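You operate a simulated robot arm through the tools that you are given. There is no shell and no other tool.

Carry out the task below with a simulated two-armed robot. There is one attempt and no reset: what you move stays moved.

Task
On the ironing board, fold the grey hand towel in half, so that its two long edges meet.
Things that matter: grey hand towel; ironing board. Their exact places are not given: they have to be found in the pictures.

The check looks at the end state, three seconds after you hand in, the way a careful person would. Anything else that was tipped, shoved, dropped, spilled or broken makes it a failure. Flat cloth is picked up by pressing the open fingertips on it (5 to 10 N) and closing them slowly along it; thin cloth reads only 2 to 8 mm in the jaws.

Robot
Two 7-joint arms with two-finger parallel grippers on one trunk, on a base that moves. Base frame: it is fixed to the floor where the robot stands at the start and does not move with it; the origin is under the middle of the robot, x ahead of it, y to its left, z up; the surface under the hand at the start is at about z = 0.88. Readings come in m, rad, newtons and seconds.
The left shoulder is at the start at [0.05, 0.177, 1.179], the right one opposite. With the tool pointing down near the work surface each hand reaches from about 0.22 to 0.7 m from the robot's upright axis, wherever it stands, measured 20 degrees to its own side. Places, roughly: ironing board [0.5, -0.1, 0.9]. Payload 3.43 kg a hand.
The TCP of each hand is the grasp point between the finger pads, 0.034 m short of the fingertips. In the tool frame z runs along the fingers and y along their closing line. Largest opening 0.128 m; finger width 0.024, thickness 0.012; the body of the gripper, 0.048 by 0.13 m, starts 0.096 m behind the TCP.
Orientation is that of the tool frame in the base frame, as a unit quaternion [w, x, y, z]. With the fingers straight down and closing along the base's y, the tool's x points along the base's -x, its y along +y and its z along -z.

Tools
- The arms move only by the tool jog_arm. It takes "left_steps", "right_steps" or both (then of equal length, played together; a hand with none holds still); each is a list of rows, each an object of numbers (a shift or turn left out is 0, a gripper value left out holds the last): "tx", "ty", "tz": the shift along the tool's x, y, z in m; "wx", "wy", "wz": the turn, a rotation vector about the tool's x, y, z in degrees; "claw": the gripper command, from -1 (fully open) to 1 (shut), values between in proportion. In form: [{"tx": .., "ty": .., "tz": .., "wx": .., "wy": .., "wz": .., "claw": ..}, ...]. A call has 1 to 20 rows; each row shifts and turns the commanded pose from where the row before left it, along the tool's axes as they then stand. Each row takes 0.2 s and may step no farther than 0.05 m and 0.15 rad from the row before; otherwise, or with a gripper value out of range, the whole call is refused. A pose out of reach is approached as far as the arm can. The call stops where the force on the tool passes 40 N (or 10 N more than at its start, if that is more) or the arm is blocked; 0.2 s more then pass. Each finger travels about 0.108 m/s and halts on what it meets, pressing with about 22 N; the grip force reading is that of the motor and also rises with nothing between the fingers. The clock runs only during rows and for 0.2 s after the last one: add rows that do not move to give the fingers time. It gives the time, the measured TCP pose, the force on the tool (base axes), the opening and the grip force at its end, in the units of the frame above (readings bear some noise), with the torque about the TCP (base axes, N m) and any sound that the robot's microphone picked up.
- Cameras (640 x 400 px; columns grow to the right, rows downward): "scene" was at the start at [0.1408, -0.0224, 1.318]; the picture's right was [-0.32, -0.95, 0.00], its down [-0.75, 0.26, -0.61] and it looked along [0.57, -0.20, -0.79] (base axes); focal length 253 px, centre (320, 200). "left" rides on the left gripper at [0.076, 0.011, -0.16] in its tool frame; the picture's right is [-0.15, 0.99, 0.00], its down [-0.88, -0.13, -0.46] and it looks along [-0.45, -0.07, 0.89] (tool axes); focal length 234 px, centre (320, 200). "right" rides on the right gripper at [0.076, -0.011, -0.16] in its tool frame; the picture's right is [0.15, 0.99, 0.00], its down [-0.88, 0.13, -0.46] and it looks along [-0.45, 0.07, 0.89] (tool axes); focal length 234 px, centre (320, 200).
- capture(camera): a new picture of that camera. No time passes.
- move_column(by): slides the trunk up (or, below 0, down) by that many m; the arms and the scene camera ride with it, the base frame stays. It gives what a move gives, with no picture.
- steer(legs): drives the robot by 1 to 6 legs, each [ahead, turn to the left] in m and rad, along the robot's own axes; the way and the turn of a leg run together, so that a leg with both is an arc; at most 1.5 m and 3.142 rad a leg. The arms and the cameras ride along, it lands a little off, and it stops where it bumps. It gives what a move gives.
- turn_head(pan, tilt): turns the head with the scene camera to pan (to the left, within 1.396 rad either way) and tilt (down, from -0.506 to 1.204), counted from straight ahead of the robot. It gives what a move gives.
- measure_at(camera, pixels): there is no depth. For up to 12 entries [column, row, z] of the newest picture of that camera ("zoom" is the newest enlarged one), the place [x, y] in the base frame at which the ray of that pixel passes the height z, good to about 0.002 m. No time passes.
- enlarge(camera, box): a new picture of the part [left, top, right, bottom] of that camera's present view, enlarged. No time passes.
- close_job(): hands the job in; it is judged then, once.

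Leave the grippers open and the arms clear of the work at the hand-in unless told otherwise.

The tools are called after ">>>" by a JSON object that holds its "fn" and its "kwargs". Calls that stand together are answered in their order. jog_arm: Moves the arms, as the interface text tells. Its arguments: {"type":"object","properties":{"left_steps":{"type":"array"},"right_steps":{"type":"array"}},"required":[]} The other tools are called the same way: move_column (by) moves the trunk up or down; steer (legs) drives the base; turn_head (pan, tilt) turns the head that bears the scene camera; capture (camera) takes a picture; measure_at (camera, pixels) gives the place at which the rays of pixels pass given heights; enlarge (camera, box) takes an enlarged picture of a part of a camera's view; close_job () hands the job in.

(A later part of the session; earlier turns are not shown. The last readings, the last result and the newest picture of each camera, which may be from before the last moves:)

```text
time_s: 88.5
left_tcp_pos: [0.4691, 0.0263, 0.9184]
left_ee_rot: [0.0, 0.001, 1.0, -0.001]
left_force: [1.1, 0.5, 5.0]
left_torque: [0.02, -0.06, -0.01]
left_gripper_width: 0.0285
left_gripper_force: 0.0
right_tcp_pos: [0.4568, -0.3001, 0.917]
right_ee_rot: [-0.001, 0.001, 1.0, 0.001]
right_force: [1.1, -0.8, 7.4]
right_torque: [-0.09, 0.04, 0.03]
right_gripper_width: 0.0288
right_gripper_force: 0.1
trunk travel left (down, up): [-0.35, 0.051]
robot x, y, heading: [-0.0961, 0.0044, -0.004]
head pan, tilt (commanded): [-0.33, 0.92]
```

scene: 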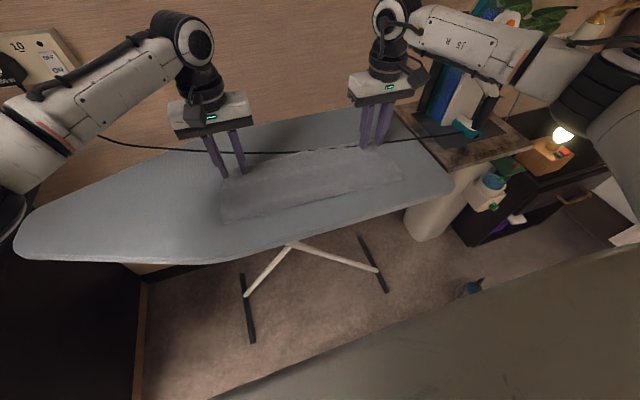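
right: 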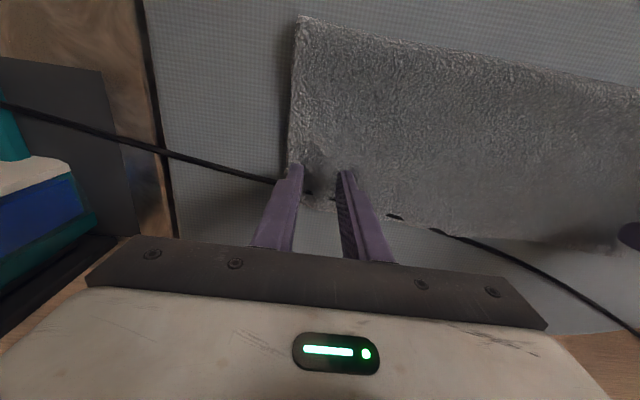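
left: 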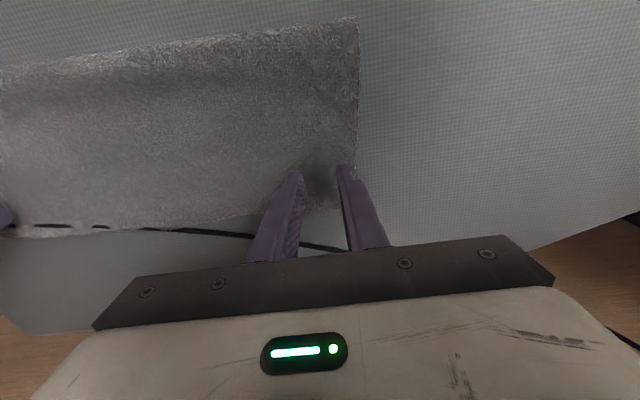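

5 N and 7.4 N. I close both slowly.

>>> {"fn": "jog_arm", "kwargs": {"left_steps": [{"claw": 0.6}, {"claw": 0.65}, {"claw": 0.7}, {"claw": 0.75}, {"claw": 0.8}, {"claw": 0.85}, {"claw": 0.9}, {"claw": 0.95}, {"claw": 1.0}, {}, {}], "right_steps": [{"claw": 0.6}, {"claw": 0.65}, {"claw": 0.7}, {"claw": 0.75}, {"claw": 0.8}, {"claw": 0.85}, {"claw": 0.9}, {"claw": 0.95}, {"claw": 1.0}, {}, {}]}}

>>> {"fn": "enlarge", "kwargs": {"camera": "right", "box": [240, 120, 440, 250]}}

>>> {"fn": "enlarge", "kwargs": {"camera": "left", "box": [220, 120, 420, 250]}}

```text
time_s: 91.0
left_tcp_pos: [0.4701, 0.0243, 0.9167]
left_ee_rot: [0.0, 0.001, 1.0, -0.002]
left_force: [-0.2, -11.0, 6.7]
left_torque: [-0.33, 0.0, -0.05]
left_gripper_width: 0.0042
left_gripper_force: 22.7
right_tcp_pos: [0.4567, -0.2992, 0.918]
right_ee_rot: [-0.001, 0.002, 1.0, 0.002]
right_force: [0.8, 10.9, 6.0]
right_torque: [0.37, 0.02, 0.09]
right_gripper_width: 0.0041
right_gripper_force: 21.4
trunk travel left (down, up): [-0.35, 0.051]
robot x, y, heading: [-0.0946, 0.003, 0.002]
head pan, tilt (commanded): [-0.33, 0.92]
```

```text
3.08 times, centred on (340, 185) of right
```

zoom: 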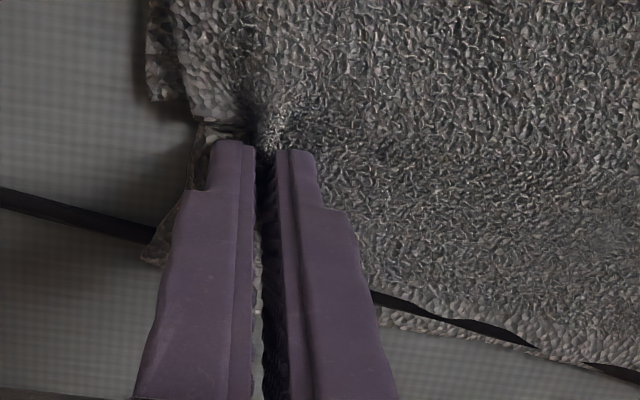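

```text
3.08 times, centred on (320, 185) of left
```

zoom: 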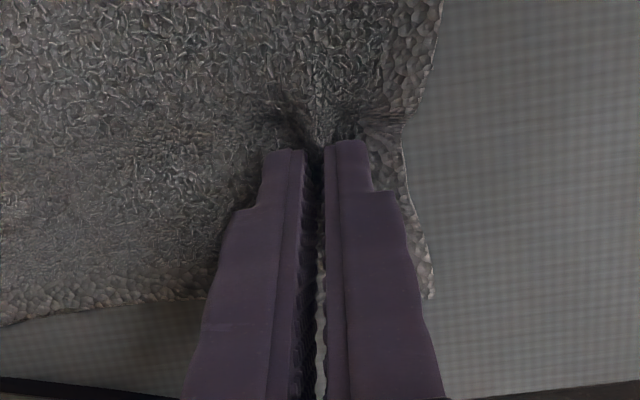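

Both hold the flap (4.1–4.2 mm). I lift it and bring it up and back toward the vertical (TCP about x 0.33, z 1.0, tilt -30°), easing the sideways tension slightly.

>>> {"fn": "jog_arm", "kwargs": {"left_steps": [{"tx": 0.0081, "tz": -0.0107, "wy": -2.5, "ty": -0.0007}, {"tx": 0.0076, "tz": -0.0111, "wy": -2.5, "ty": -0.0007}, {"tx": 0.0072, "tz": -0.0114, "wy": -2.5, "ty": -0.0007}, {"tx": 0.0066, "tz": -0.0117, "wy": -2.5, "ty": -0.0007}, {"tx": 0.0121, "tz": -0.0107, "wy": -2.5}, {"tx": 0.0116, "tz": -0.0112, "wy": -2.5}, {"tx": 0.0111, "tz": -0.0117, "wy": -2.5}, {"tx": 0.0106, "tz": -0.0121, "wy": -2.5}, {"tx": 0.011, "tz": -0.0061, "wy": -2.5}, {"tx": 0.0107, "tz": -0.0066, "wy": -2.5}, {"tx": 0.0104, "tz": -0.007, "wy": -2.5}, {"tx": 0.0101, "tz": -0.0075, "wy": -2.5}, {}], "right_steps": [{"tx": 0.0062, "tz": -0.0104, "wy": -2.5, "ty": 0.0007}, {"tx": 0.0057, "tz": -0.0107, "wy": -2.5, "ty": 0.0007}, {"tx": 0.0053, "tz": -0.0109, "wy": -2.5, "ty": 0.0007}, {"tx": 0.0047, "tz": -0.0111, "wy": -2.5, "ty": 0.0007}, {"tx": 0.0121, "tz": -0.0107, "wy": -2.5}, {"tx": 0.0116, "tz": -0.0112, "wy": -2.5}, {"tx": 0.0111, "tz": -0.0117, "wy": -2.5}, {"tx": 0.0106, "tz": -0.0121, "wy": -2.5}, {"tx": 0.011, "tz": -0.0061, "wy": -2.5}, {"tx": 0.0107, "tz": -0.0066, "wy": -2.5}, {"tx": 0.0104, "tz": -0.007, "wy": -2.5}, {"tx": 0.0101, "tz": -0.0075, "wy": -2.5}, {}]}}

>>> {"fn": "capture", "kwargs": {"camera": "scene"}}

>>> {"fn": "enlarge", "kwargs": {"camera": "scene", "box": [190, 110, 450, 260]}}

>>> {"fn": "capture", "kwargs": {"camera": "right"}}

>>> {"fn": "capture", "kwargs": {"camera": "left"}}

```text
time_s: 93.8
left_tcp_pos: [0.3341, 0.0237, 1.0009]
left_ee_rot: [0.259, 0.001, 0.966, -0.002]
left_force: [0.0, -5.9, 0.0]
left_torque: [-0.14, 0.0, -0.09]
left_gripper_width: 0.0038
left_gripper_force: 21.7
right_tcp_pos: [0.3283, -0.2969, 1.0015]
right_ee_rot: [0.257, 0.002, 0.966, 0.0]
right_force: [0.5, 6.0, -0.9]
right_torque: [0.14, 0.01, 0.12]
right_gripper_width: 0.004
right_gripper_force: 21.7
trunk travel left (down, up): [-0.35, 0.051]
robot x, y, heading: [-0.0968, 0.0008, -0.005]
head pan, tilt (commanded): [-0.33, 0.92]
```

```text
taken
```

scene: 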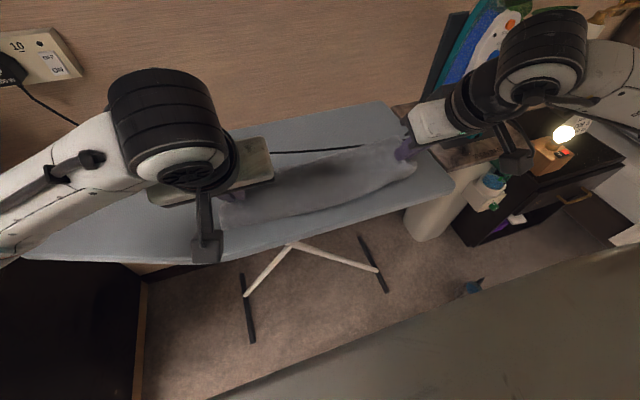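

```text
2.46 times, centred on (320, 185) of scene
```

zoom: 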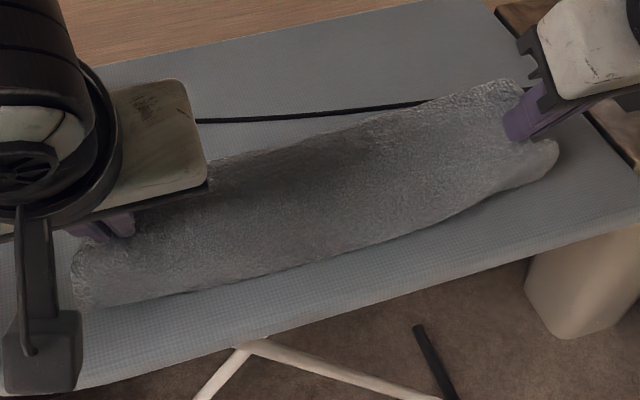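

```text
taken
```

right: 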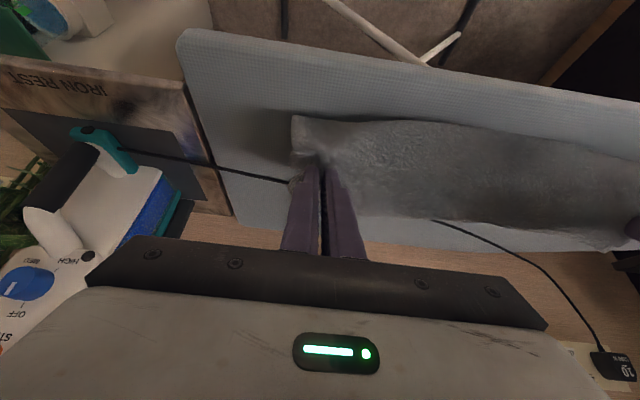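

```text
taken
```

left: 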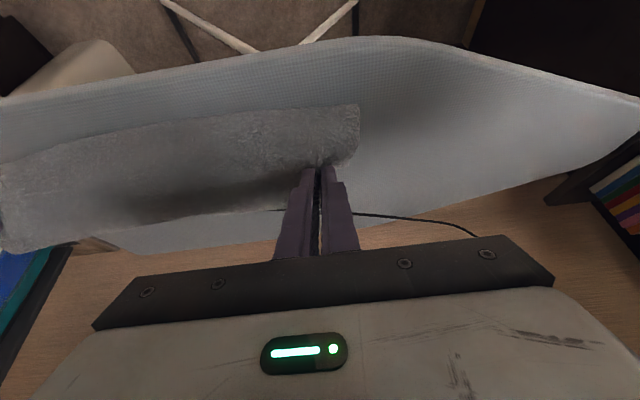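

The flap is up, bulging toward the robot as intended. I measure the lower near boundary of the bulge.

>>> {"fn": "measure_at", "kwargs": {"camera": "zoom", "pixels": [[90, 308, 0.884], [200, 290, 0.884], [300, 268, 0.884], [400, 240, 0.884], [500, 200, 0.884], [300, 268, 0.91], [500, 200, 0.91]]}}

>>> {"fn": "measure_at", "kwargs": {"camera": "left", "pixels": [[355, 105, 0.9], [200, 118, 0.9], [100, 135, 0.9], [200, 118, 0.93]]}}

>>> {"fn": "measure_at", "kwargs": {"camera": "right", "pixels": [[293, 117, 0.9], [400, 120, 0.9], [500, 130, 0.9], [600, 147, 0.9], [400, 120, 0.93]]}}

```text
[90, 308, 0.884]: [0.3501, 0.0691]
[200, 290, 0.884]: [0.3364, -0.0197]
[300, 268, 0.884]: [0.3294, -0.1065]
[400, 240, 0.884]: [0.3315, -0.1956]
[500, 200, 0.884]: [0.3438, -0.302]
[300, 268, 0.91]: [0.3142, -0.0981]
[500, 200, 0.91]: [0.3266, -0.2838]
```

```text
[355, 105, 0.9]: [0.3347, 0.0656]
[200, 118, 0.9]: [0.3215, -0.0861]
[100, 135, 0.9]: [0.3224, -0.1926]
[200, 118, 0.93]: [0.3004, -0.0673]
```

```text
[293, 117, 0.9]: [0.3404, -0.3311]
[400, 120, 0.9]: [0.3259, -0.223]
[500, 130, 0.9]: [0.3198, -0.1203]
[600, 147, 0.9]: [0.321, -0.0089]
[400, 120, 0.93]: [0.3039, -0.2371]
```

The bulge is now at x ≈ 0.32 in the middle (0.335–0.34 at the ends), near the wanted fold line. I draw 3 cm further back to bring the ends along too, then start laying it down again (to TCP about x 0.383, z 0.96).

>>> {"fn": "jog_arm", "kwargs": {"left_steps": [{"tx": 0.0098, "tz": -0.003}, {"tx": 0.0098, "tz": -0.003}, {"tx": 0.0098, "tz": -0.003}, {}, {"tx": -0.009, "tz": 0.0077, "wy": 2.5}, {"tx": -0.0094, "tz": 0.0074, "wy": 2.5}, {"tx": -0.0097, "tz": 0.0069, "wy": 2.5}, {"tx": -0.01, "tz": 0.0065, "wy": 2.5}, {"tx": -0.0061, "tz": 0.009, "wy": 2.5}, {"tx": -0.0065, "tz": 0.0087, "wy": 2.5}, {"tx": -0.0068, "tz": 0.0085, "wy": 2.5}, {"tx": -0.0072, "tz": 0.0081, "wy": 2.5}, {}], "right_steps": [{"tx": 0.0098, "tz": -0.003}, {"tx": 0.0098, "tz": -0.003}, {"tx": 0.0098, "tz": -0.003}, {}, {"tx": -0.009, "tz": 0.0077, "wy": 2.5}, {"tx": -0.0094, "tz": 0.0074, "wy": 2.5}, {"tx": -0.0097, "tz": 0.0069, "wy": 2.5}, {"tx": -0.01, "tz": 0.0065, "wy": 2.5}, {"tx": -0.0061, "tz": 0.009, "wy": 2.5}, {"tx": -0.0065, "tz": 0.0087, "wy": 2.5}, {"tx": -0.0068, "tz": 0.0085, "wy": 2.5}, {"tx": -0.0072, "tz": 0.0081, "wy": 2.5}, {}]}}

>>> {"fn": "capture", "kwargs": {"camera": "scene"}}

>>> {"fn": "enlarge", "kwargs": {"camera": "scene", "box": [190, 110, 450, 260]}}

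>>> {"fn": "capture", "kwargs": {"camera": "right"}}

>>> {"fn": "capture", "kwargs": {"camera": "left"}}

```text
time_s: 96.5
left_tcp_pos: [0.3853, 0.022, 0.9618]
left_ee_rot: [0.086, 0.002, 0.996, -0.001]
left_force: [-1.1, -4.7, 0.2]
left_torque: [-0.12, -0.01, -0.02]
left_gripper_width: 0.0039
left_gripper_force: 21.5
right_tcp_pos: [0.3795, -0.2963, 0.9603]
right_ee_rot: [0.084, 0.001, 0.996, 0.001]
right_force: [0.8, 4.7, -0.1]
right_torque: [0.11, -0.03, 0.04]
right_gripper_width: 0.0037
right_gripper_force: 22.0
trunk travel left (down, up): [-0.35, 0.051]
robot x, y, heading: [-0.096, -0.0016, -0.006]
head pan, tilt (commanded): [-0.33, 0.92]
```

```text
taken
```

scene: 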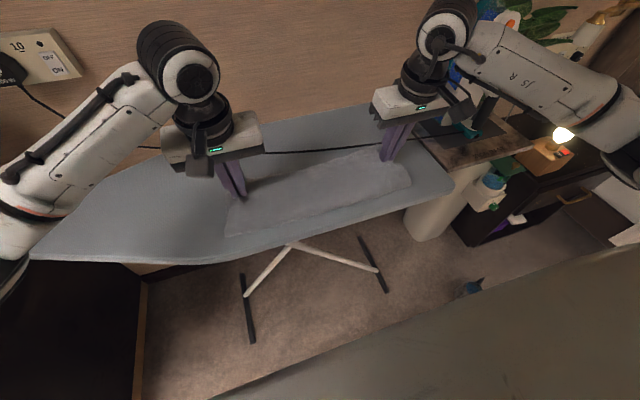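

```text
2.46 times, centred on (320, 185) of scene
```

zoom: 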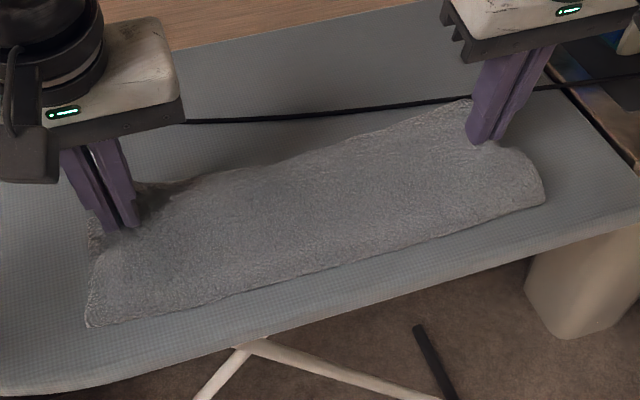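

```text
taken
```

right: 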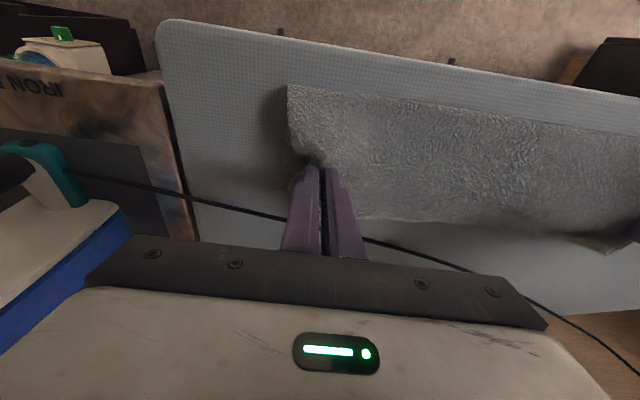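

```text
taken
```

left: 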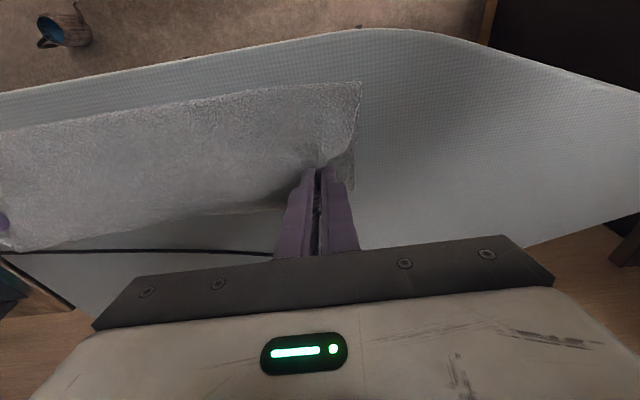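

The flap is coming down cleanly with its rim facing the far edge. I lower it the rest (grip to x ≈ 0.405 left, 0.401 right, just above the lower layer).

>>> {"fn": "jog_arm", "kwargs": {"left_steps": [{"tx": -0.0035, "tz": 0.0089, "wy": 2.5}, {"tx": -0.0039, "tz": 0.0087, "wy": 2.5}, {"tx": -0.0043, "tz": 0.0085, "wy": 2.5}, {"tx": -0.0046, "tz": 0.0065, "wy": 2.5}, {}], "right_steps": [{"tx": -0.0036, "tz": 0.0089, "wy": 2.5}, {"tx": -0.004, "tz": 0.0087, "wy": 2.5}, {"tx": -0.0044, "tz": 0.0085, "wy": 2.5}, {"tx": -0.0047, "tz": 0.0055, "wy": 2.5}, {}]}}

>>> {"fn": "capture", "kwargs": {"camera": "right"}}

>>> {"fn": "capture", "kwargs": {"camera": "left"}}

>>> {"fn": "enlarge", "kwargs": {"camera": "right", "box": [270, 50, 640, 280]}}

>>> {"fn": "enlarge", "kwargs": {"camera": "left", "box": [0, 50, 400, 280]}}

```text
time_s: 97.8
left_tcp_pos: [0.4051, 0.0233, 0.9291]
left_ee_rot: [-0.001, 0.002, 1.0, 0.0]
left_force: [0.1, -5.4, 1.0]
left_torque: [-0.18, 0.02, -0.02]
left_gripper_width: 0.0039
left_gripper_force: 21.8
right_tcp_pos: [0.3987, -0.2971, 0.9294]
right_ee_rot: [-0.003, 0.001, 1.0, 0.001]
right_force: [1.0, 4.9, 0.2]
right_torque: [0.18, -0.04, 0.06]
right_gripper_width: 0.0036
right_gripper_force: 21.7
trunk travel left (down, up): [-0.35, 0.051]
robot x, y, heading: [-0.1011, -0.0005, -0.005]
head pan, tilt (commanded): [-0.33, 0.92]
```

```text
taken
```

right: 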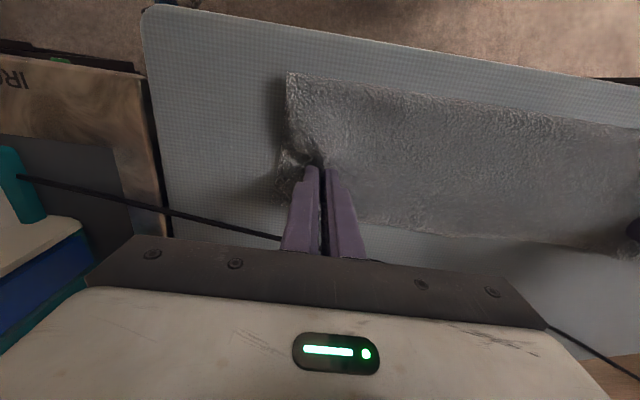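

```text
taken
```

left: 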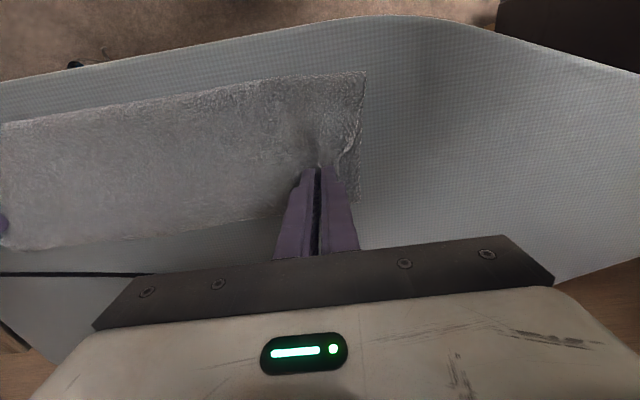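

```text
1.73 times, centred on (455, 165) of right
```

zoom: 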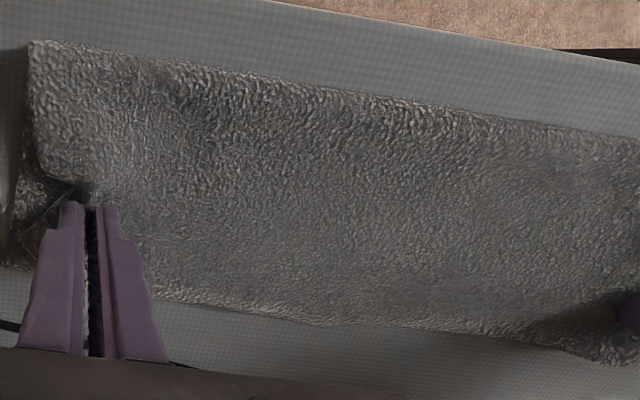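

```text
1.60 times, centred on (200, 165) of left
```

zoom: 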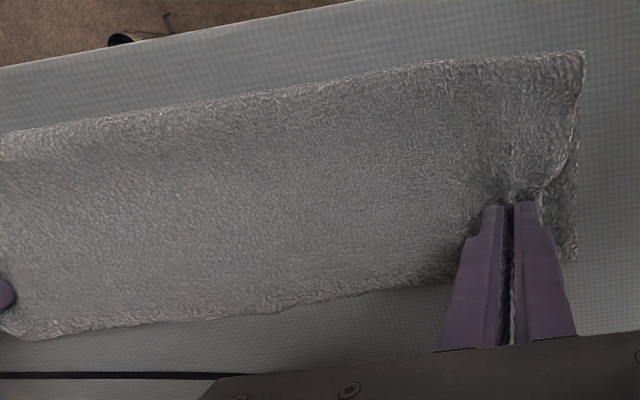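

Beautiful: the top layer now lies over the lower one with the far boundaries near each other. I measure the far boundary and the crease in this left zoom.

>>> {"fn": "measure_at", "kwargs": {"camera": "zoom", "pixels": [[60, 333, 0.888], [150, 318, 0.888], [270, 308, 0.888], [330, 297, 0.888], [430, 275, 0.888], [575, 255, 0.884], [583, 55, 0.89], [400, 70, 0.89], [200, 100, 0.89], [20, 132, 0.89]]}}

>>> {"fn": "enlarge", "kwargs": {"camera": "scene", "box": [200, 120, 440, 260]}}

>>> {"fn": "measure_at", "kwargs": {"camera": "right", "pixels": [[380, 222, 0.888], [440, 233, 0.888], [520, 240, 0.888], [600, 252, 0.888], [285, 200, 0.884], [287, 74, 0.89], [450, 98, 0.89], [620, 125, 0.89]]}}

```text
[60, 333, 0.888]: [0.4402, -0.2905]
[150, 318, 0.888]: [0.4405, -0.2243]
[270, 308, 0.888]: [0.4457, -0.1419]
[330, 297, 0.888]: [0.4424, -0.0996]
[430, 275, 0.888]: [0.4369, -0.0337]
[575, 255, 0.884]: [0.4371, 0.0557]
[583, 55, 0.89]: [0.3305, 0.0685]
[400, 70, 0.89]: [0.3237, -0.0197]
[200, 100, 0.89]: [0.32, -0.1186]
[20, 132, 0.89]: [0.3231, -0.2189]
```

```text
2.67 times, centred on (320, 190) of scene
```

zoom: 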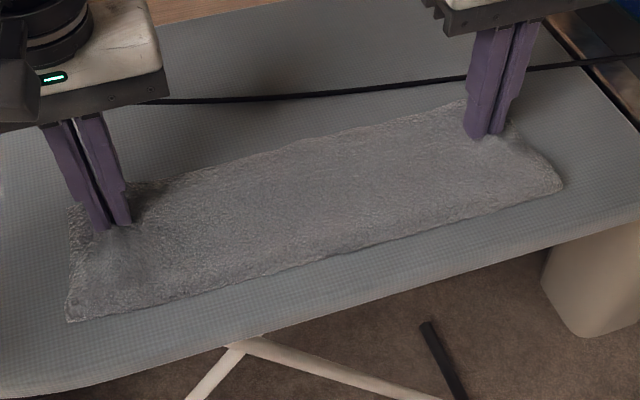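

```text
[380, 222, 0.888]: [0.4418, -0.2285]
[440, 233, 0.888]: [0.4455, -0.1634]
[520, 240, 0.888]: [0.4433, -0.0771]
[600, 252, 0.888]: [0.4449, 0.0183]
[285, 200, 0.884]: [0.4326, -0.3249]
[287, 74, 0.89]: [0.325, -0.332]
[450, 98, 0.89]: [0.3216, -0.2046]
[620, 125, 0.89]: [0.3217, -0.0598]
```

The far boundary is at x 0.437–0.446 (lower far edge ≈ 0.44) and the crease at 0.32–0.33: the long edges meet within about a centimetre. I open the jaws gently and rise straight up.

>>> {"fn": "jog_arm", "kwargs": {"left_steps": [{"claw": 0.9}, {"claw": 0.8}, {"claw": 0.7}, {"claw": 0.6}, {"claw": 0.5}, {}], "right_steps": [{"claw": 0.9}, {"claw": 0.8}, {"claw": 0.7}, {"claw": 0.6}, {"claw": 0.5}, {}]}}

>>> {"fn": "jog_arm", "kwargs": {"left_steps": [{"tz": -0.01}, {"tz": -0.02}, {"tz": -0.03}, {"tz": -0.03}, {"tz": -0.03}, {}], "right_steps": [{"tz": -0.01}, {"tz": -0.02}, {"tz": -0.03}, {"tz": -0.03}, {"tz": -0.03}, {}]}}

>>> {"fn": "capture", "kwargs": {"camera": "scene"}}

>>> {"fn": "capture", "kwargs": {"camera": "left"}}

>>> {"fn": "capture", "kwargs": {"camera": "right"}}

```text
time_s: 99.2
left_tcp_pos: [0.4053, 0.0224, 0.9306]
left_ee_rot: [-0.001, 0.002, 1.0, 0.0]
left_force: [0.2, 0.0, 0.6]
left_torque: [0.02, 0.01, -0.01]
left_gripper_width: 0.0319
left_gripper_force: 0.1
right_tcp_pos: [0.4, -0.2972, 0.9294]
right_ee_rot: [-0.002, 0.002, 1.0, 0.001]
right_force: [-0.1, 0.4, 0.2]
right_torque: [0.01, -0.03, -0.02]
right_gripper_width: 0.0322
right_gripper_force: 0.0
trunk travel left (down, up): [-0.35, 0.051]
robot x, y, heading: [-0.1015, 0.001, -0.001]
head pan, tilt (commanded): [-0.33, 0.92]
```

```text
time_s: 100.5
left_tcp_pos: [0.4057, 0.0234, 1.0482]
left_ee_rot: [-0.001, 0.002, 1.0, 0.0]
left_force: [0.0, 0.8, 0.2]
left_torque: [0.01, 0.03, -0.03]
left_gripper_width: 0.032
left_gripper_force: 0.1
right_tcp_pos: [0.4001, -0.2988, 1.0506]
right_ee_rot: [-0.002, 0.003, 1.0, 0.001]
right_force: [-0.2, 1.3, 0.1]
right_torque: [0.0, -0.01, 0.0]
right_gripper_width: 0.0318
right_gripper_force: 0.0
trunk travel left (down, up): [-0.35, 0.051]
robot x, y, heading: [-0.0963, -0.0043, -0.002]
head pan, tilt (commanded): [-0.33, 0.92]
```

```text
taken
```

scene: 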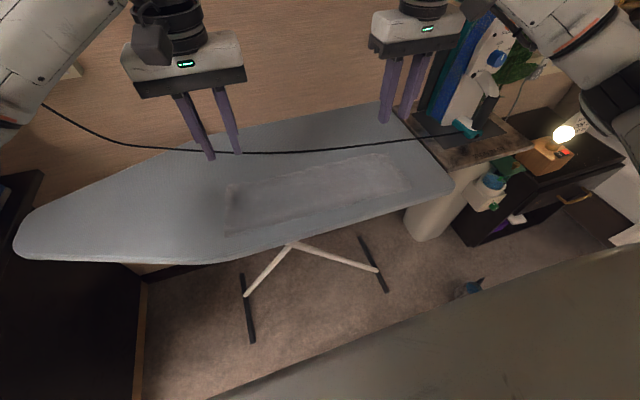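

```text
taken
```

left: 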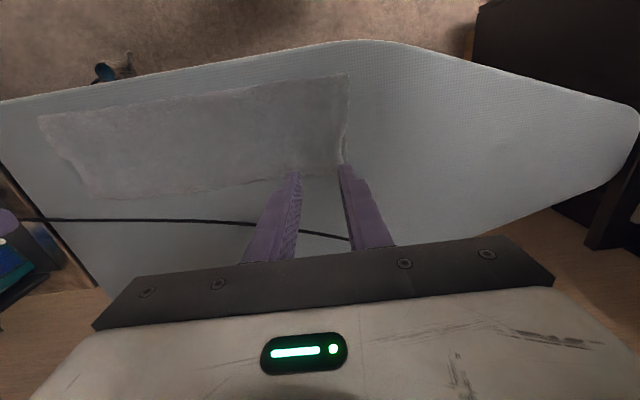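

```text
taken
```

right: 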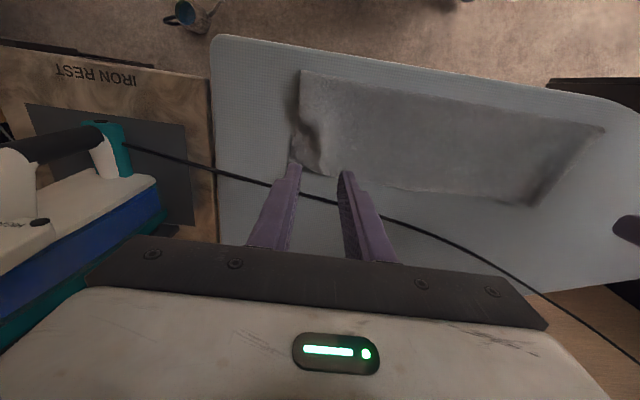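

The towel lies folded, off the cord. I zoom in from all three cameras to judge corners and edges.

>>> {"fn": "enlarge", "kwargs": {"camera": "scene", "box": [210, 140, 420, 250]}}

>>> {"fn": "enlarge", "kwargs": {"camera": "left", "box": [20, 60, 370, 220]}}

>>> {"fn": "enlarge", "kwargs": {"camera": "right", "box": [270, 50, 620, 220]}}

```text
3.05 times, centred on (315, 195) of scene
```

zoom: 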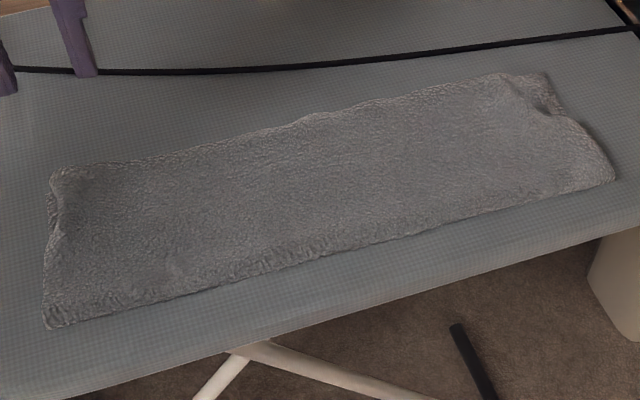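

```text
1.83 times, centred on (195, 140) of left
```

zoom: 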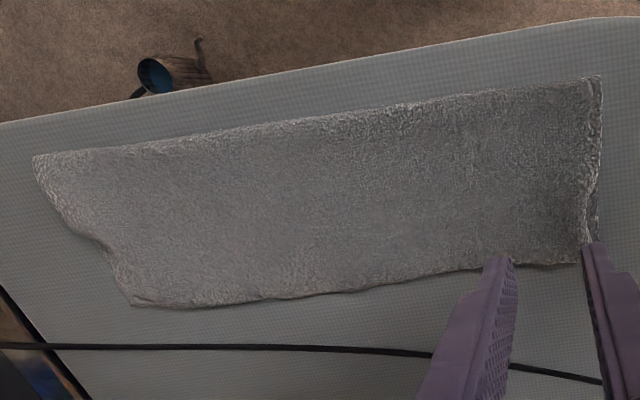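

```text
1.83 times, centred on (445, 135) of right
```

zoom: 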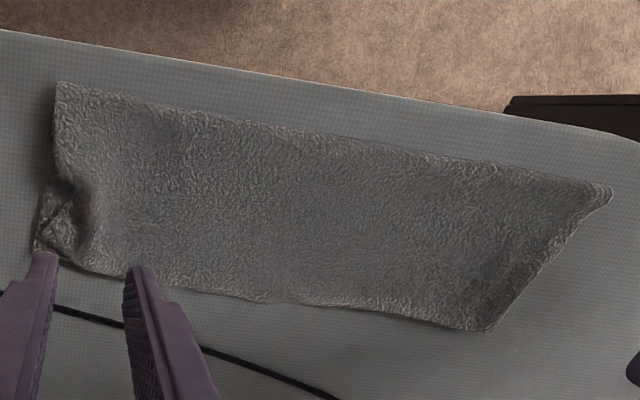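

Nearly done: the left end and the middle are good, but at the far right corner the top layer's short side is curled in by about 2 cm. I move the hands back a bit for an unobstructed close look.

>>> {"fn": "jog_arm", "kwargs": {"left_steps": [{"tx": 0.03, "tz": -0.01}, {"tx": 0.03, "tz": -0.01}, {"tx": 0.02}], "right_steps": [{"tx": 0.03, "tz": -0.01}, {"tx": 0.03, "tz": -0.01}, {"tx": 0.02}]}}

>>> {"fn": "capture", "kwargs": {"camera": "right"}}

>>> {"fn": "enlarge", "kwargs": {"camera": "right", "box": [270, 110, 400, 240]}}

>>> {"fn": "enlarge", "kwargs": {"camera": "scene", "box": [340, 140, 430, 210]}}

>>> {"fn": "enlarge", "kwargs": {"camera": "scene", "box": [215, 175, 305, 245]}}

```text
time_s: 101.3
left_tcp_pos: [0.3253, 0.0234, 1.0678]
left_ee_rot: [0.0, 0.002, 1.0, 0.0]
left_force: [0.2, -0.1, 0.6]
left_torque: [0.02, -0.01, 0.0]
left_gripper_width: 0.0318
left_gripper_force: 0.1
right_tcp_pos: [0.319, -0.2964, 1.0704]
right_ee_rot: [-0.002, 0.002, 1.0, 0.001]
right_force: [0.6, 0.0, 0.1]
right_torque: [-0.02, -0.01, 0.03]
right_gripper_width: 0.0318
right_gripper_force: 0.1
trunk travel left (down, up): [-0.35, 0.051]
robot x, y, heading: [-0.0952, -0.0009, -0.007]
head pan, tilt (commanded): [-0.33, 0.92]
```

```text
taken
```

right: 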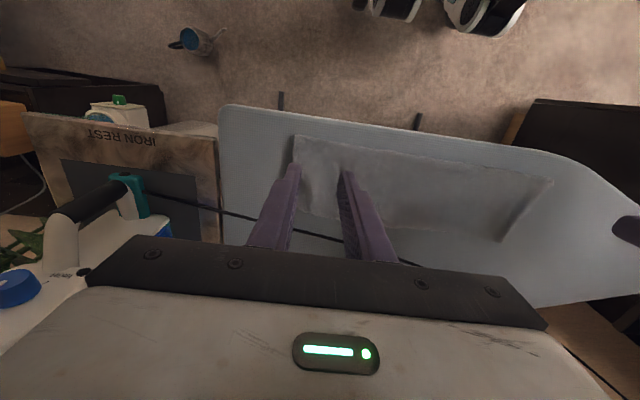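

```text
3.08 times, centred on (335, 175) of right
```

zoom: 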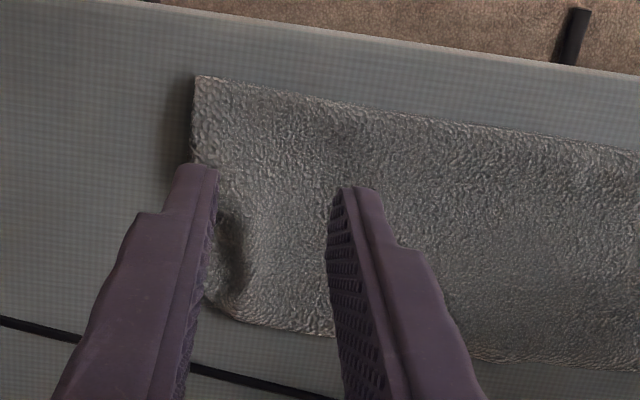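

```text
5.71 times, centred on (385, 175) of scene
```

zoom: 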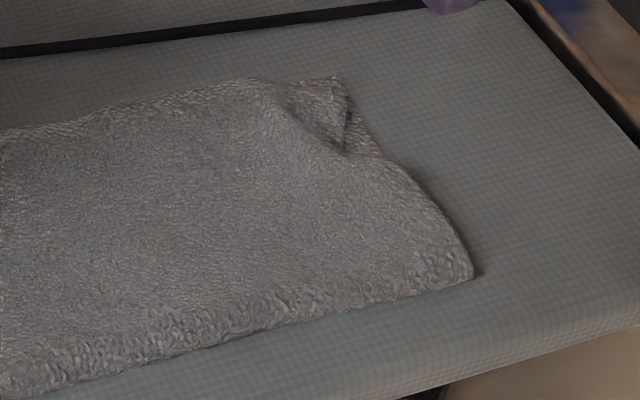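

```text
5.71 times, centred on (260, 210) of scene
```

zoom: 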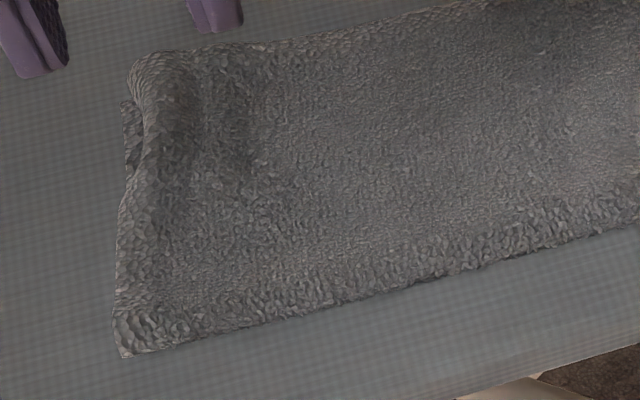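

The top layer's far right corner looks bunched from the pinch. I shift the right hand 8 cm to the left so its camera sees that corner freely.

>>> {"fn": "jog_arm", "kwargs": {"right_steps": [{"ty": 0.03}, {"ty": 0.03}, {"ty": 0.02}, {}]}}

>>> {"fn": "capture", "kwargs": {"camera": "right"}}

>>> {"fn": "enlarge", "kwargs": {"camera": "right", "box": [190, 120, 320, 220]}}

>>> {"fn": "enlarge", "kwargs": {"camera": "left", "box": [260, 120, 400, 240]}}

```text
time_s: 102.3
left_tcp_pos: [0.3257, 0.0238, 1.0686]
left_ee_rot: [-0.002, 0.002, 1.0, 0.0]
left_force: [0.0, 0.4, -0.2]
left_torque: [0.0, -0.03, 0.0]
left_gripper_width: 0.0323
left_gripper_force: 0.0
right_tcp_pos: [0.3204, -0.2175, 1.0697]
right_ee_rot: [-0.002, 0.003, 1.0, 0.0]
right_force: [0.6, -0.2, 0.3]
right_torque: [-0.01, 0.0, -0.03]
right_gripper_width: 0.0318
right_gripper_force: 0.0
trunk travel left (down, up): [-0.35, 0.051]
robot x, y, heading: [-0.0942, -0.0031, -0.003]
head pan, tilt (commanded): [-0.33, 0.92]
```

```text
taken
```

right: 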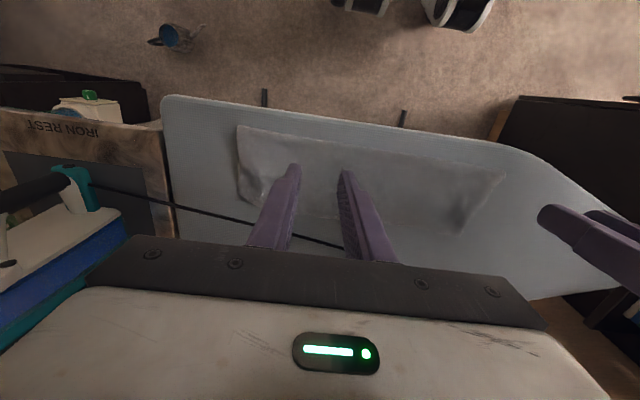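

```text
4.00 times, centred on (255, 170) of right
```

zoom: 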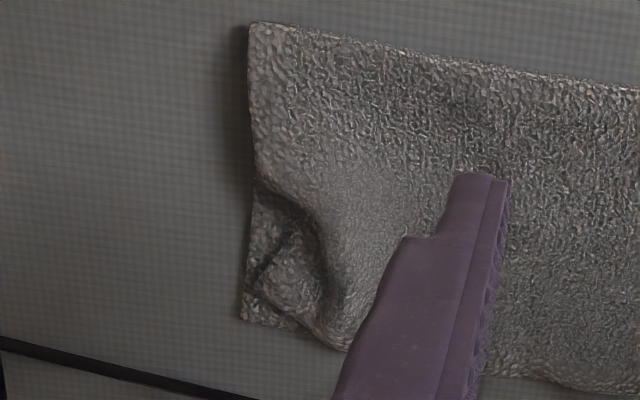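

```text
3.33 times, centred on (330, 180) of left
```

zoom: 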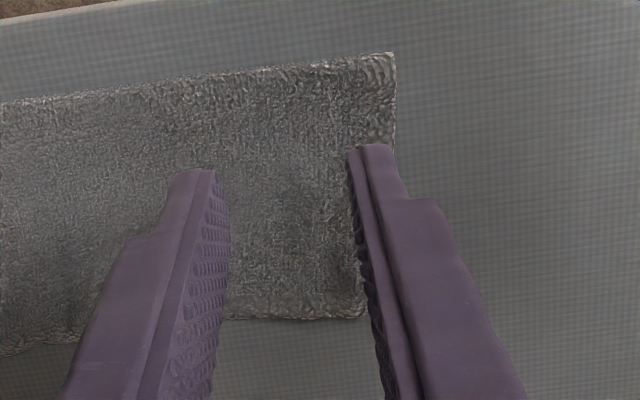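

I measure the bunched spot: crest near full pixel (254,184), top corner (242,191), lower layer's corner (236,199.5).

>>> {"fn": "measure_at", "kwargs": {"camera": "right", "pixels": [[254, 184, 0.9], [242, 191, 0.892], [236, 199.5, 0.884], [240, 171, 0.89], [237, 127, 0.889], [262, 205, 0.89], [500, 172, 0.89], [455, 230, 0.89]]}}

```text
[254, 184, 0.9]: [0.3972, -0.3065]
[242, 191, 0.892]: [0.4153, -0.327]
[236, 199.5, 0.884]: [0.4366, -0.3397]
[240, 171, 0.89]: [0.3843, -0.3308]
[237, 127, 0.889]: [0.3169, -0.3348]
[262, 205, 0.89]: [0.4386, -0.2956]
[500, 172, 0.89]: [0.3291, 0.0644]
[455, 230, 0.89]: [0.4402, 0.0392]
```

The corner is pulled in by about 2 cm by the leftover pinch wave. I smooth it the reverse way of pinching: closed fingertips set on the wave at (0.410, -0.300), light press, then opening slowly along y. First the right hand goes there with jaws shut.

>>> {"fn": "jog_arm", "kwargs": {"right_steps": [{"tx": -0.0224, "ty": -0.0206, "claw": 1.0}, {"tx": -0.0224, "ty": -0.0206}, {"tx": -0.0224, "ty": -0.0206}, {"tx": -0.0224, "ty": -0.0207}, {"tz": 0.03}, {"tz": 0.03}, {"tz": 0.03}, {"tz": 0.03}, {}]}}

>>> {"fn": "enlarge", "kwargs": {"camera": "right", "box": [230, 80, 430, 220]}}

```text
time_s: 104.3
left_tcp_pos: [0.3252, 0.0229, 1.0694]
left_ee_rot: [-0.001, 0.002, 1.0, -0.001]
left_force: [0.6, -1.6, 0.4]
left_torque: [-0.04, -0.02, 0.02]
left_gripper_width: 0.0322
left_gripper_force: 0.0
right_tcp_pos: [0.4092, -0.3002, 0.949]
right_ee_rot: [-0.002, 0.002, 1.0, 0.0]
right_force: [0.4, 0.0, 0.1]
right_torque: [-0.01, 0.03, 0.03]
right_gripper_width: 0.0
right_gripper_force: 22.3
trunk travel left (down, up): [-0.35, 0.051]
robot x, y, heading: [-0.0963, 0.0007, -0.006]
head pan, tilt (commanded): [-0.33, 0.92]
```

```text
2.86 times, centred on (330, 150) of right
```

zoom: 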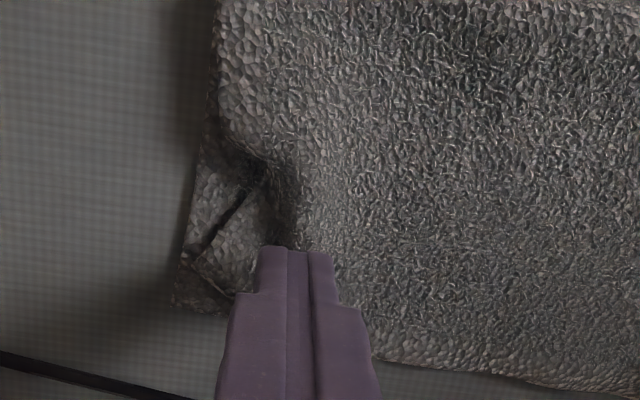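

I see a notch in the short side at (265,180) of the zoom with the crest beside it. I measure these to place the fingertips exactly.

>>> {"fn": "measure_at", "kwargs": {"camera": "zoom", "pixels": [[265, 180, 0.893], [288, 205, 0.9], [195, 262, 0.89], [180, 298, 0.884], [220, 130, 0.89]]}}

```text
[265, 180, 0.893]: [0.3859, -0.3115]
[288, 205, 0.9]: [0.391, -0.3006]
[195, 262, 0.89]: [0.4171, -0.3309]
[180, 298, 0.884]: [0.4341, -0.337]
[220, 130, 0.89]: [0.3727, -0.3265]
```

I set the closed fingertips over the crest (x 0.395, y -0.301) and go down until a light touch.

>>> {"fn": "jog_arm", "kwargs": {"right_steps": [{"tx": 0.014, "ty": -0.001}, {"tz": 0.01}, {"tz": 0.008}, {}]}}

>>> {"fn": "jog_arm", "kwargs": {"right_steps": [{"tz": 0.004}, {"tz": 0.003}, {}]}}

```text
time_s: 105.3
left_tcp_pos: [0.325, 0.0237, 1.0684]
left_ee_rot: [-0.001, 0.002, 1.0, 0.0]
left_force: [0.4, 0.4, 0.1]
left_torque: [0.0, -0.02, 0.0]
left_gripper_width: 0.032
left_gripper_force: 0.0
right_tcp_pos: [0.3938, -0.3007, 0.9311]
right_ee_rot: [-0.002, 0.002, 1.0, 0.001]
right_force: [-0.1, 0.2, 0.3]
right_torque: [-0.01, 0.04, -0.02]
right_gripper_width: 0.0
right_gripper_force: 21.5
trunk travel left (down, up): [-0.35, 0.051]
robot x, y, heading: [-0.0953, 0.0001, -0.003]
head pan, tilt (commanded): [-0.33, 0.92]
```

```text
time_s: 106.2
left_tcp_pos: [0.3245, 0.0232, 1.0699]
left_ee_rot: [-0.001, 0.002, 1.0, 0.0]
left_force: [1.0, -1.0, 0.3]
left_torque: [-0.02, 0.05, -0.01]
left_gripper_width: 0.0321
left_gripper_force: 0.1
right_tcp_pos: [0.3955, -0.3012, 0.9241]
right_ee_rot: [-0.002, 0.001, 1.0, 0.001]
right_force: [0.4, 0.4, 1.5]
right_torque: [0.0, 0.0, 0.0]
right_gripper_width: 0.0
right_gripper_force: 21.8
trunk travel left (down, up): [-0.35, 0.051]
robot x, y, heading: [-0.0994, 0.0038, -0.003]
head pan, tilt (commanded): [-0.33, 0.92]
```

1.5 N of contact. 1.5 mm more, then I open slowly to about 45 mm to spread the wave.

>>> {"fn": "jog_arm", "kwargs": {"right_steps": [{"tz": 0.0015}, {}, {"claw": 0.9}, {"claw": 0.82}, {"claw": 0.74}, {"claw": 0.66}, {"claw": 0.58}, {"claw": 0.5}, {"claw": 0.42}, {"claw": 0.34}, {}]}}

>>> {"fn": "enlarge", "kwargs": {"camera": "right", "box": [230, 80, 430, 220]}}

```text
time_s: 108.5
left_tcp_pos: [0.3255, 0.023, 1.0697]
left_ee_rot: [0.0, 0.002, 1.0, 0.0]
left_force: [-0.1, -0.2, -0.5]
left_torque: [-0.01, 0.04, 0.01]
left_gripper_width: 0.0321
left_gripper_force: 0.1
right_tcp_pos: [0.3941, -0.3004, 0.9231]
right_ee_rot: [-0.003, 0.002, 1.0, 0.0]
right_force: [0.3, -0.5, 0.6]
right_torque: [-0.02, 0.02, -0.01]
right_gripper_width: 0.0421
right_gripper_force: 0.0
trunk travel left (down, up): [-0.35, 0.051]
robot x, y, heading: [-0.0942, 0.0015, -0.001]
head pan, tilt (commanded): [-0.33, 0.92]
```

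```text
2.86 times, centred on (330, 150) of right
```

zoom: 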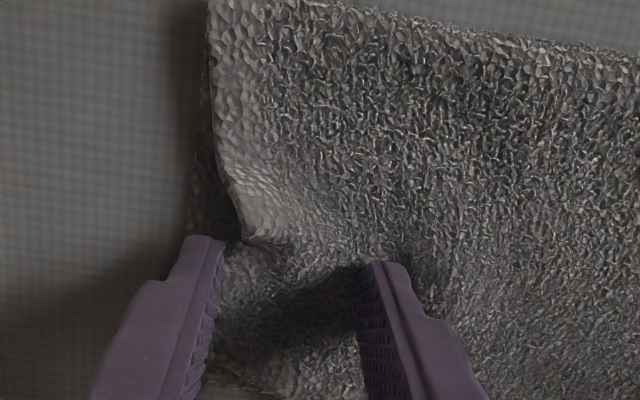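

I lift the right hand 3 cm to see the effect.

>>> {"fn": "jog_arm", "kwargs": {"right_steps": [{"tz": -0.015}, {"tz": -0.025, "tx": 0.02}, {"tz": -0.02, "tx": 0.03}, {"ty": 0.03, "tz": -0.02, "tx": 0.02}, {"ty": 0.03}, {}]}}

>>> {"fn": "enlarge", "kwargs": {"camera": "right", "box": [190, 90, 340, 210]}}

>>> {"fn": "enlarge", "kwargs": {"camera": "scene", "box": [340, 140, 430, 210]}}

```text
time_s: 110.0
left_tcp_pos: [0.3252, 0.0232, 1.069]
left_ee_rot: [-0.001, 0.002, 1.0, 0.0]
left_force: [-0.5, 0.1, 0.3]
left_torque: [-0.03, 0.0, 0.01]
left_gripper_width: 0.0319
left_gripper_force: 0.0
right_tcp_pos: [0.3244, -0.2398, 1.0054]
right_ee_rot: [-0.002, 0.001, 1.0, 0.001]
right_force: [-0.9, 0.1, 0.1]
right_torque: [0.04, -0.02, 0.0]
right_gripper_width: 0.0423
right_gripper_force: 0.2
trunk travel left (down, up): [-0.35, 0.051]
robot x, y, heading: [-0.0938, -0.0009, -0.006]
head pan, tilt (commanded): [-0.33, 0.92]
```

```text
3.33 times, centred on (265, 150) of right
```

zoom: 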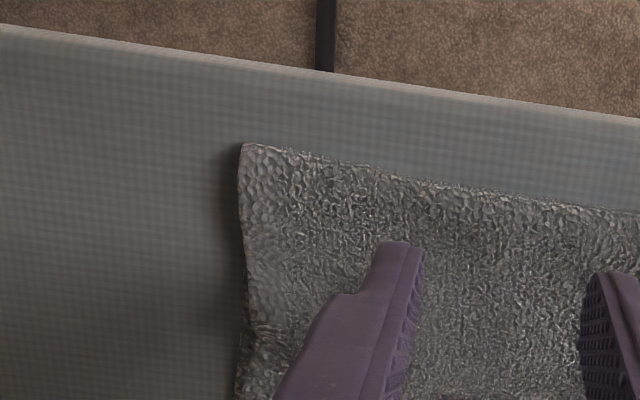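

```text
5.71 times, centred on (385, 175) of scene
```

zoom: 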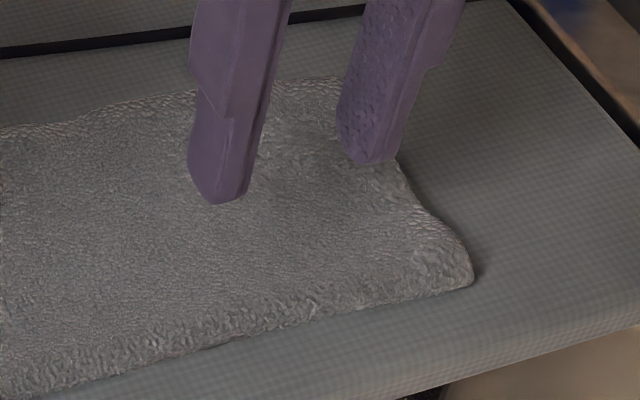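

The view is blocked by the fingers; I raise the right hand to 1.07 and further back.

>>> {"fn": "jog_arm", "kwargs": {"right_steps": [{"tz": -0.03, "ty": 0.01}, {"tz": -0.03, "ty": 0.01}, {"tz": -0.005}, {}]}}

>>> {"fn": "enlarge", "kwargs": {"camera": "right", "box": [190, 110, 330, 220]}}

>>> {"fn": "enlarge", "kwargs": {"camera": "scene", "box": [320, 140, 430, 220]}}

```text
time_s: 111.0
left_tcp_pos: [0.3254, 0.0229, 1.0692]
left_ee_rot: [-0.001, 0.002, 1.0, -0.001]
left_force: [0.5, 0.8, -0.5]
left_torque: [-0.02, -0.01, 0.01]
left_gripper_width: 0.0319
left_gripper_force: 0.0
right_tcp_pos: [0.3266, -0.2197, 1.0689]
right_ee_rot: [-0.002, 0.001, 1.0, 0.001]
right_force: [0.6, 0.8, -0.3]
right_torque: [0.0, 0.02, 0.03]
right_gripper_width: 0.0421
right_gripper_force: 0.1
trunk travel left (down, up): [-0.35, 0.051]
robot x, y, heading: [-0.0956, 0.0022, -0.008]
head pan, tilt (commanded): [-0.33, 0.92]
```

```text
3.64 times, centred on (260, 165) of right
```

zoom: 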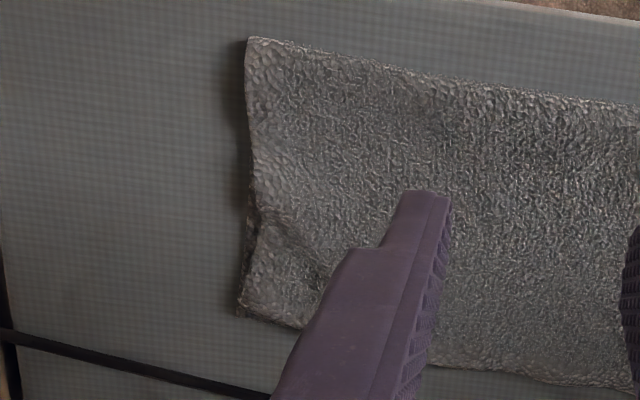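

```text
5.00 times, centred on (375, 180) of scene
```

zoom: 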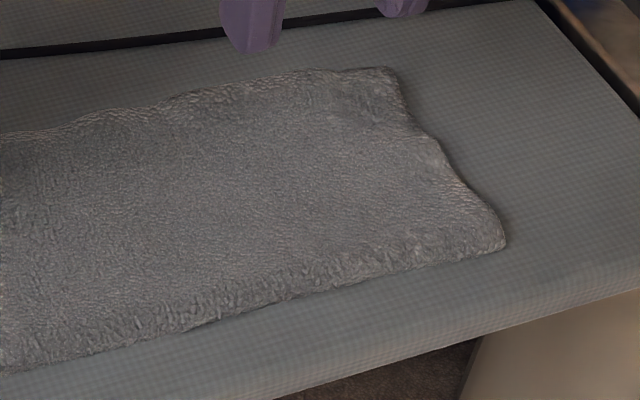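

The corner has flattened well. Now an overall check: whole towel from the scene camera and the left corner from the left camera.

>>> {"fn": "enlarge", "kwargs": {"camera": "scene", "box": [210, 140, 420, 250]}}

>>> {"fn": "enlarge", "kwargs": {"camera": "scene", "box": [215, 165, 325, 245]}}

>>> {"fn": "capture", "kwargs": {"camera": "left"}}

>>> {"fn": "capture", "kwargs": {"camera": "scene"}}

```text
3.05 times, centred on (315, 195) of scene
```

zoom: 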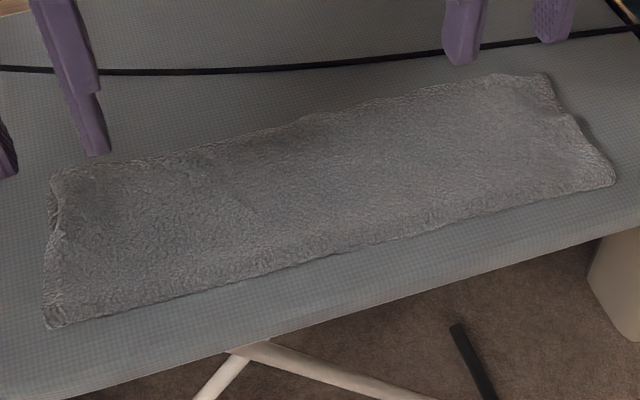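

```text
5.00 times, centred on (270, 205) of scene
```

zoom: 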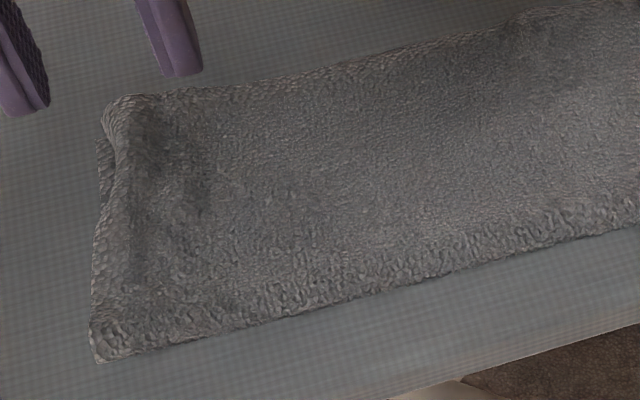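

```text
taken
```

left: 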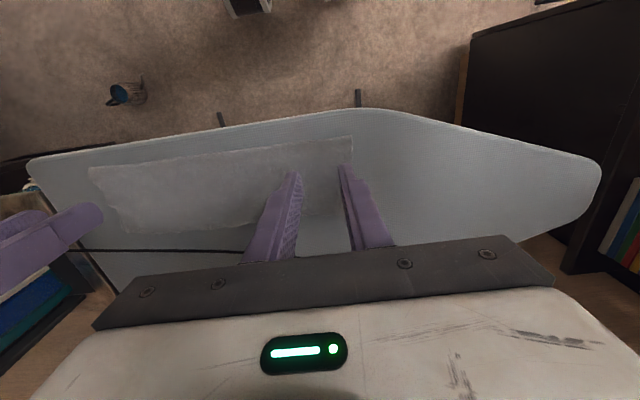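

```text
taken
```

scene: 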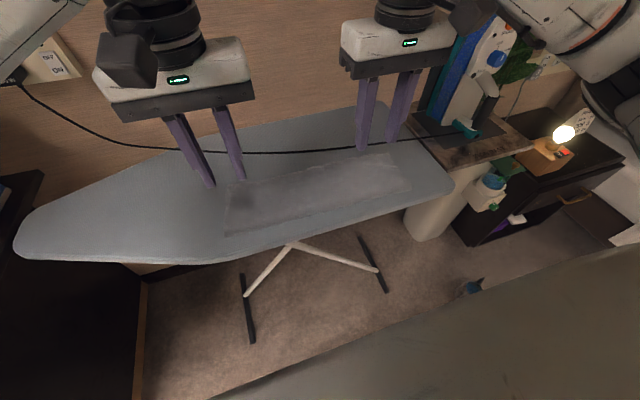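

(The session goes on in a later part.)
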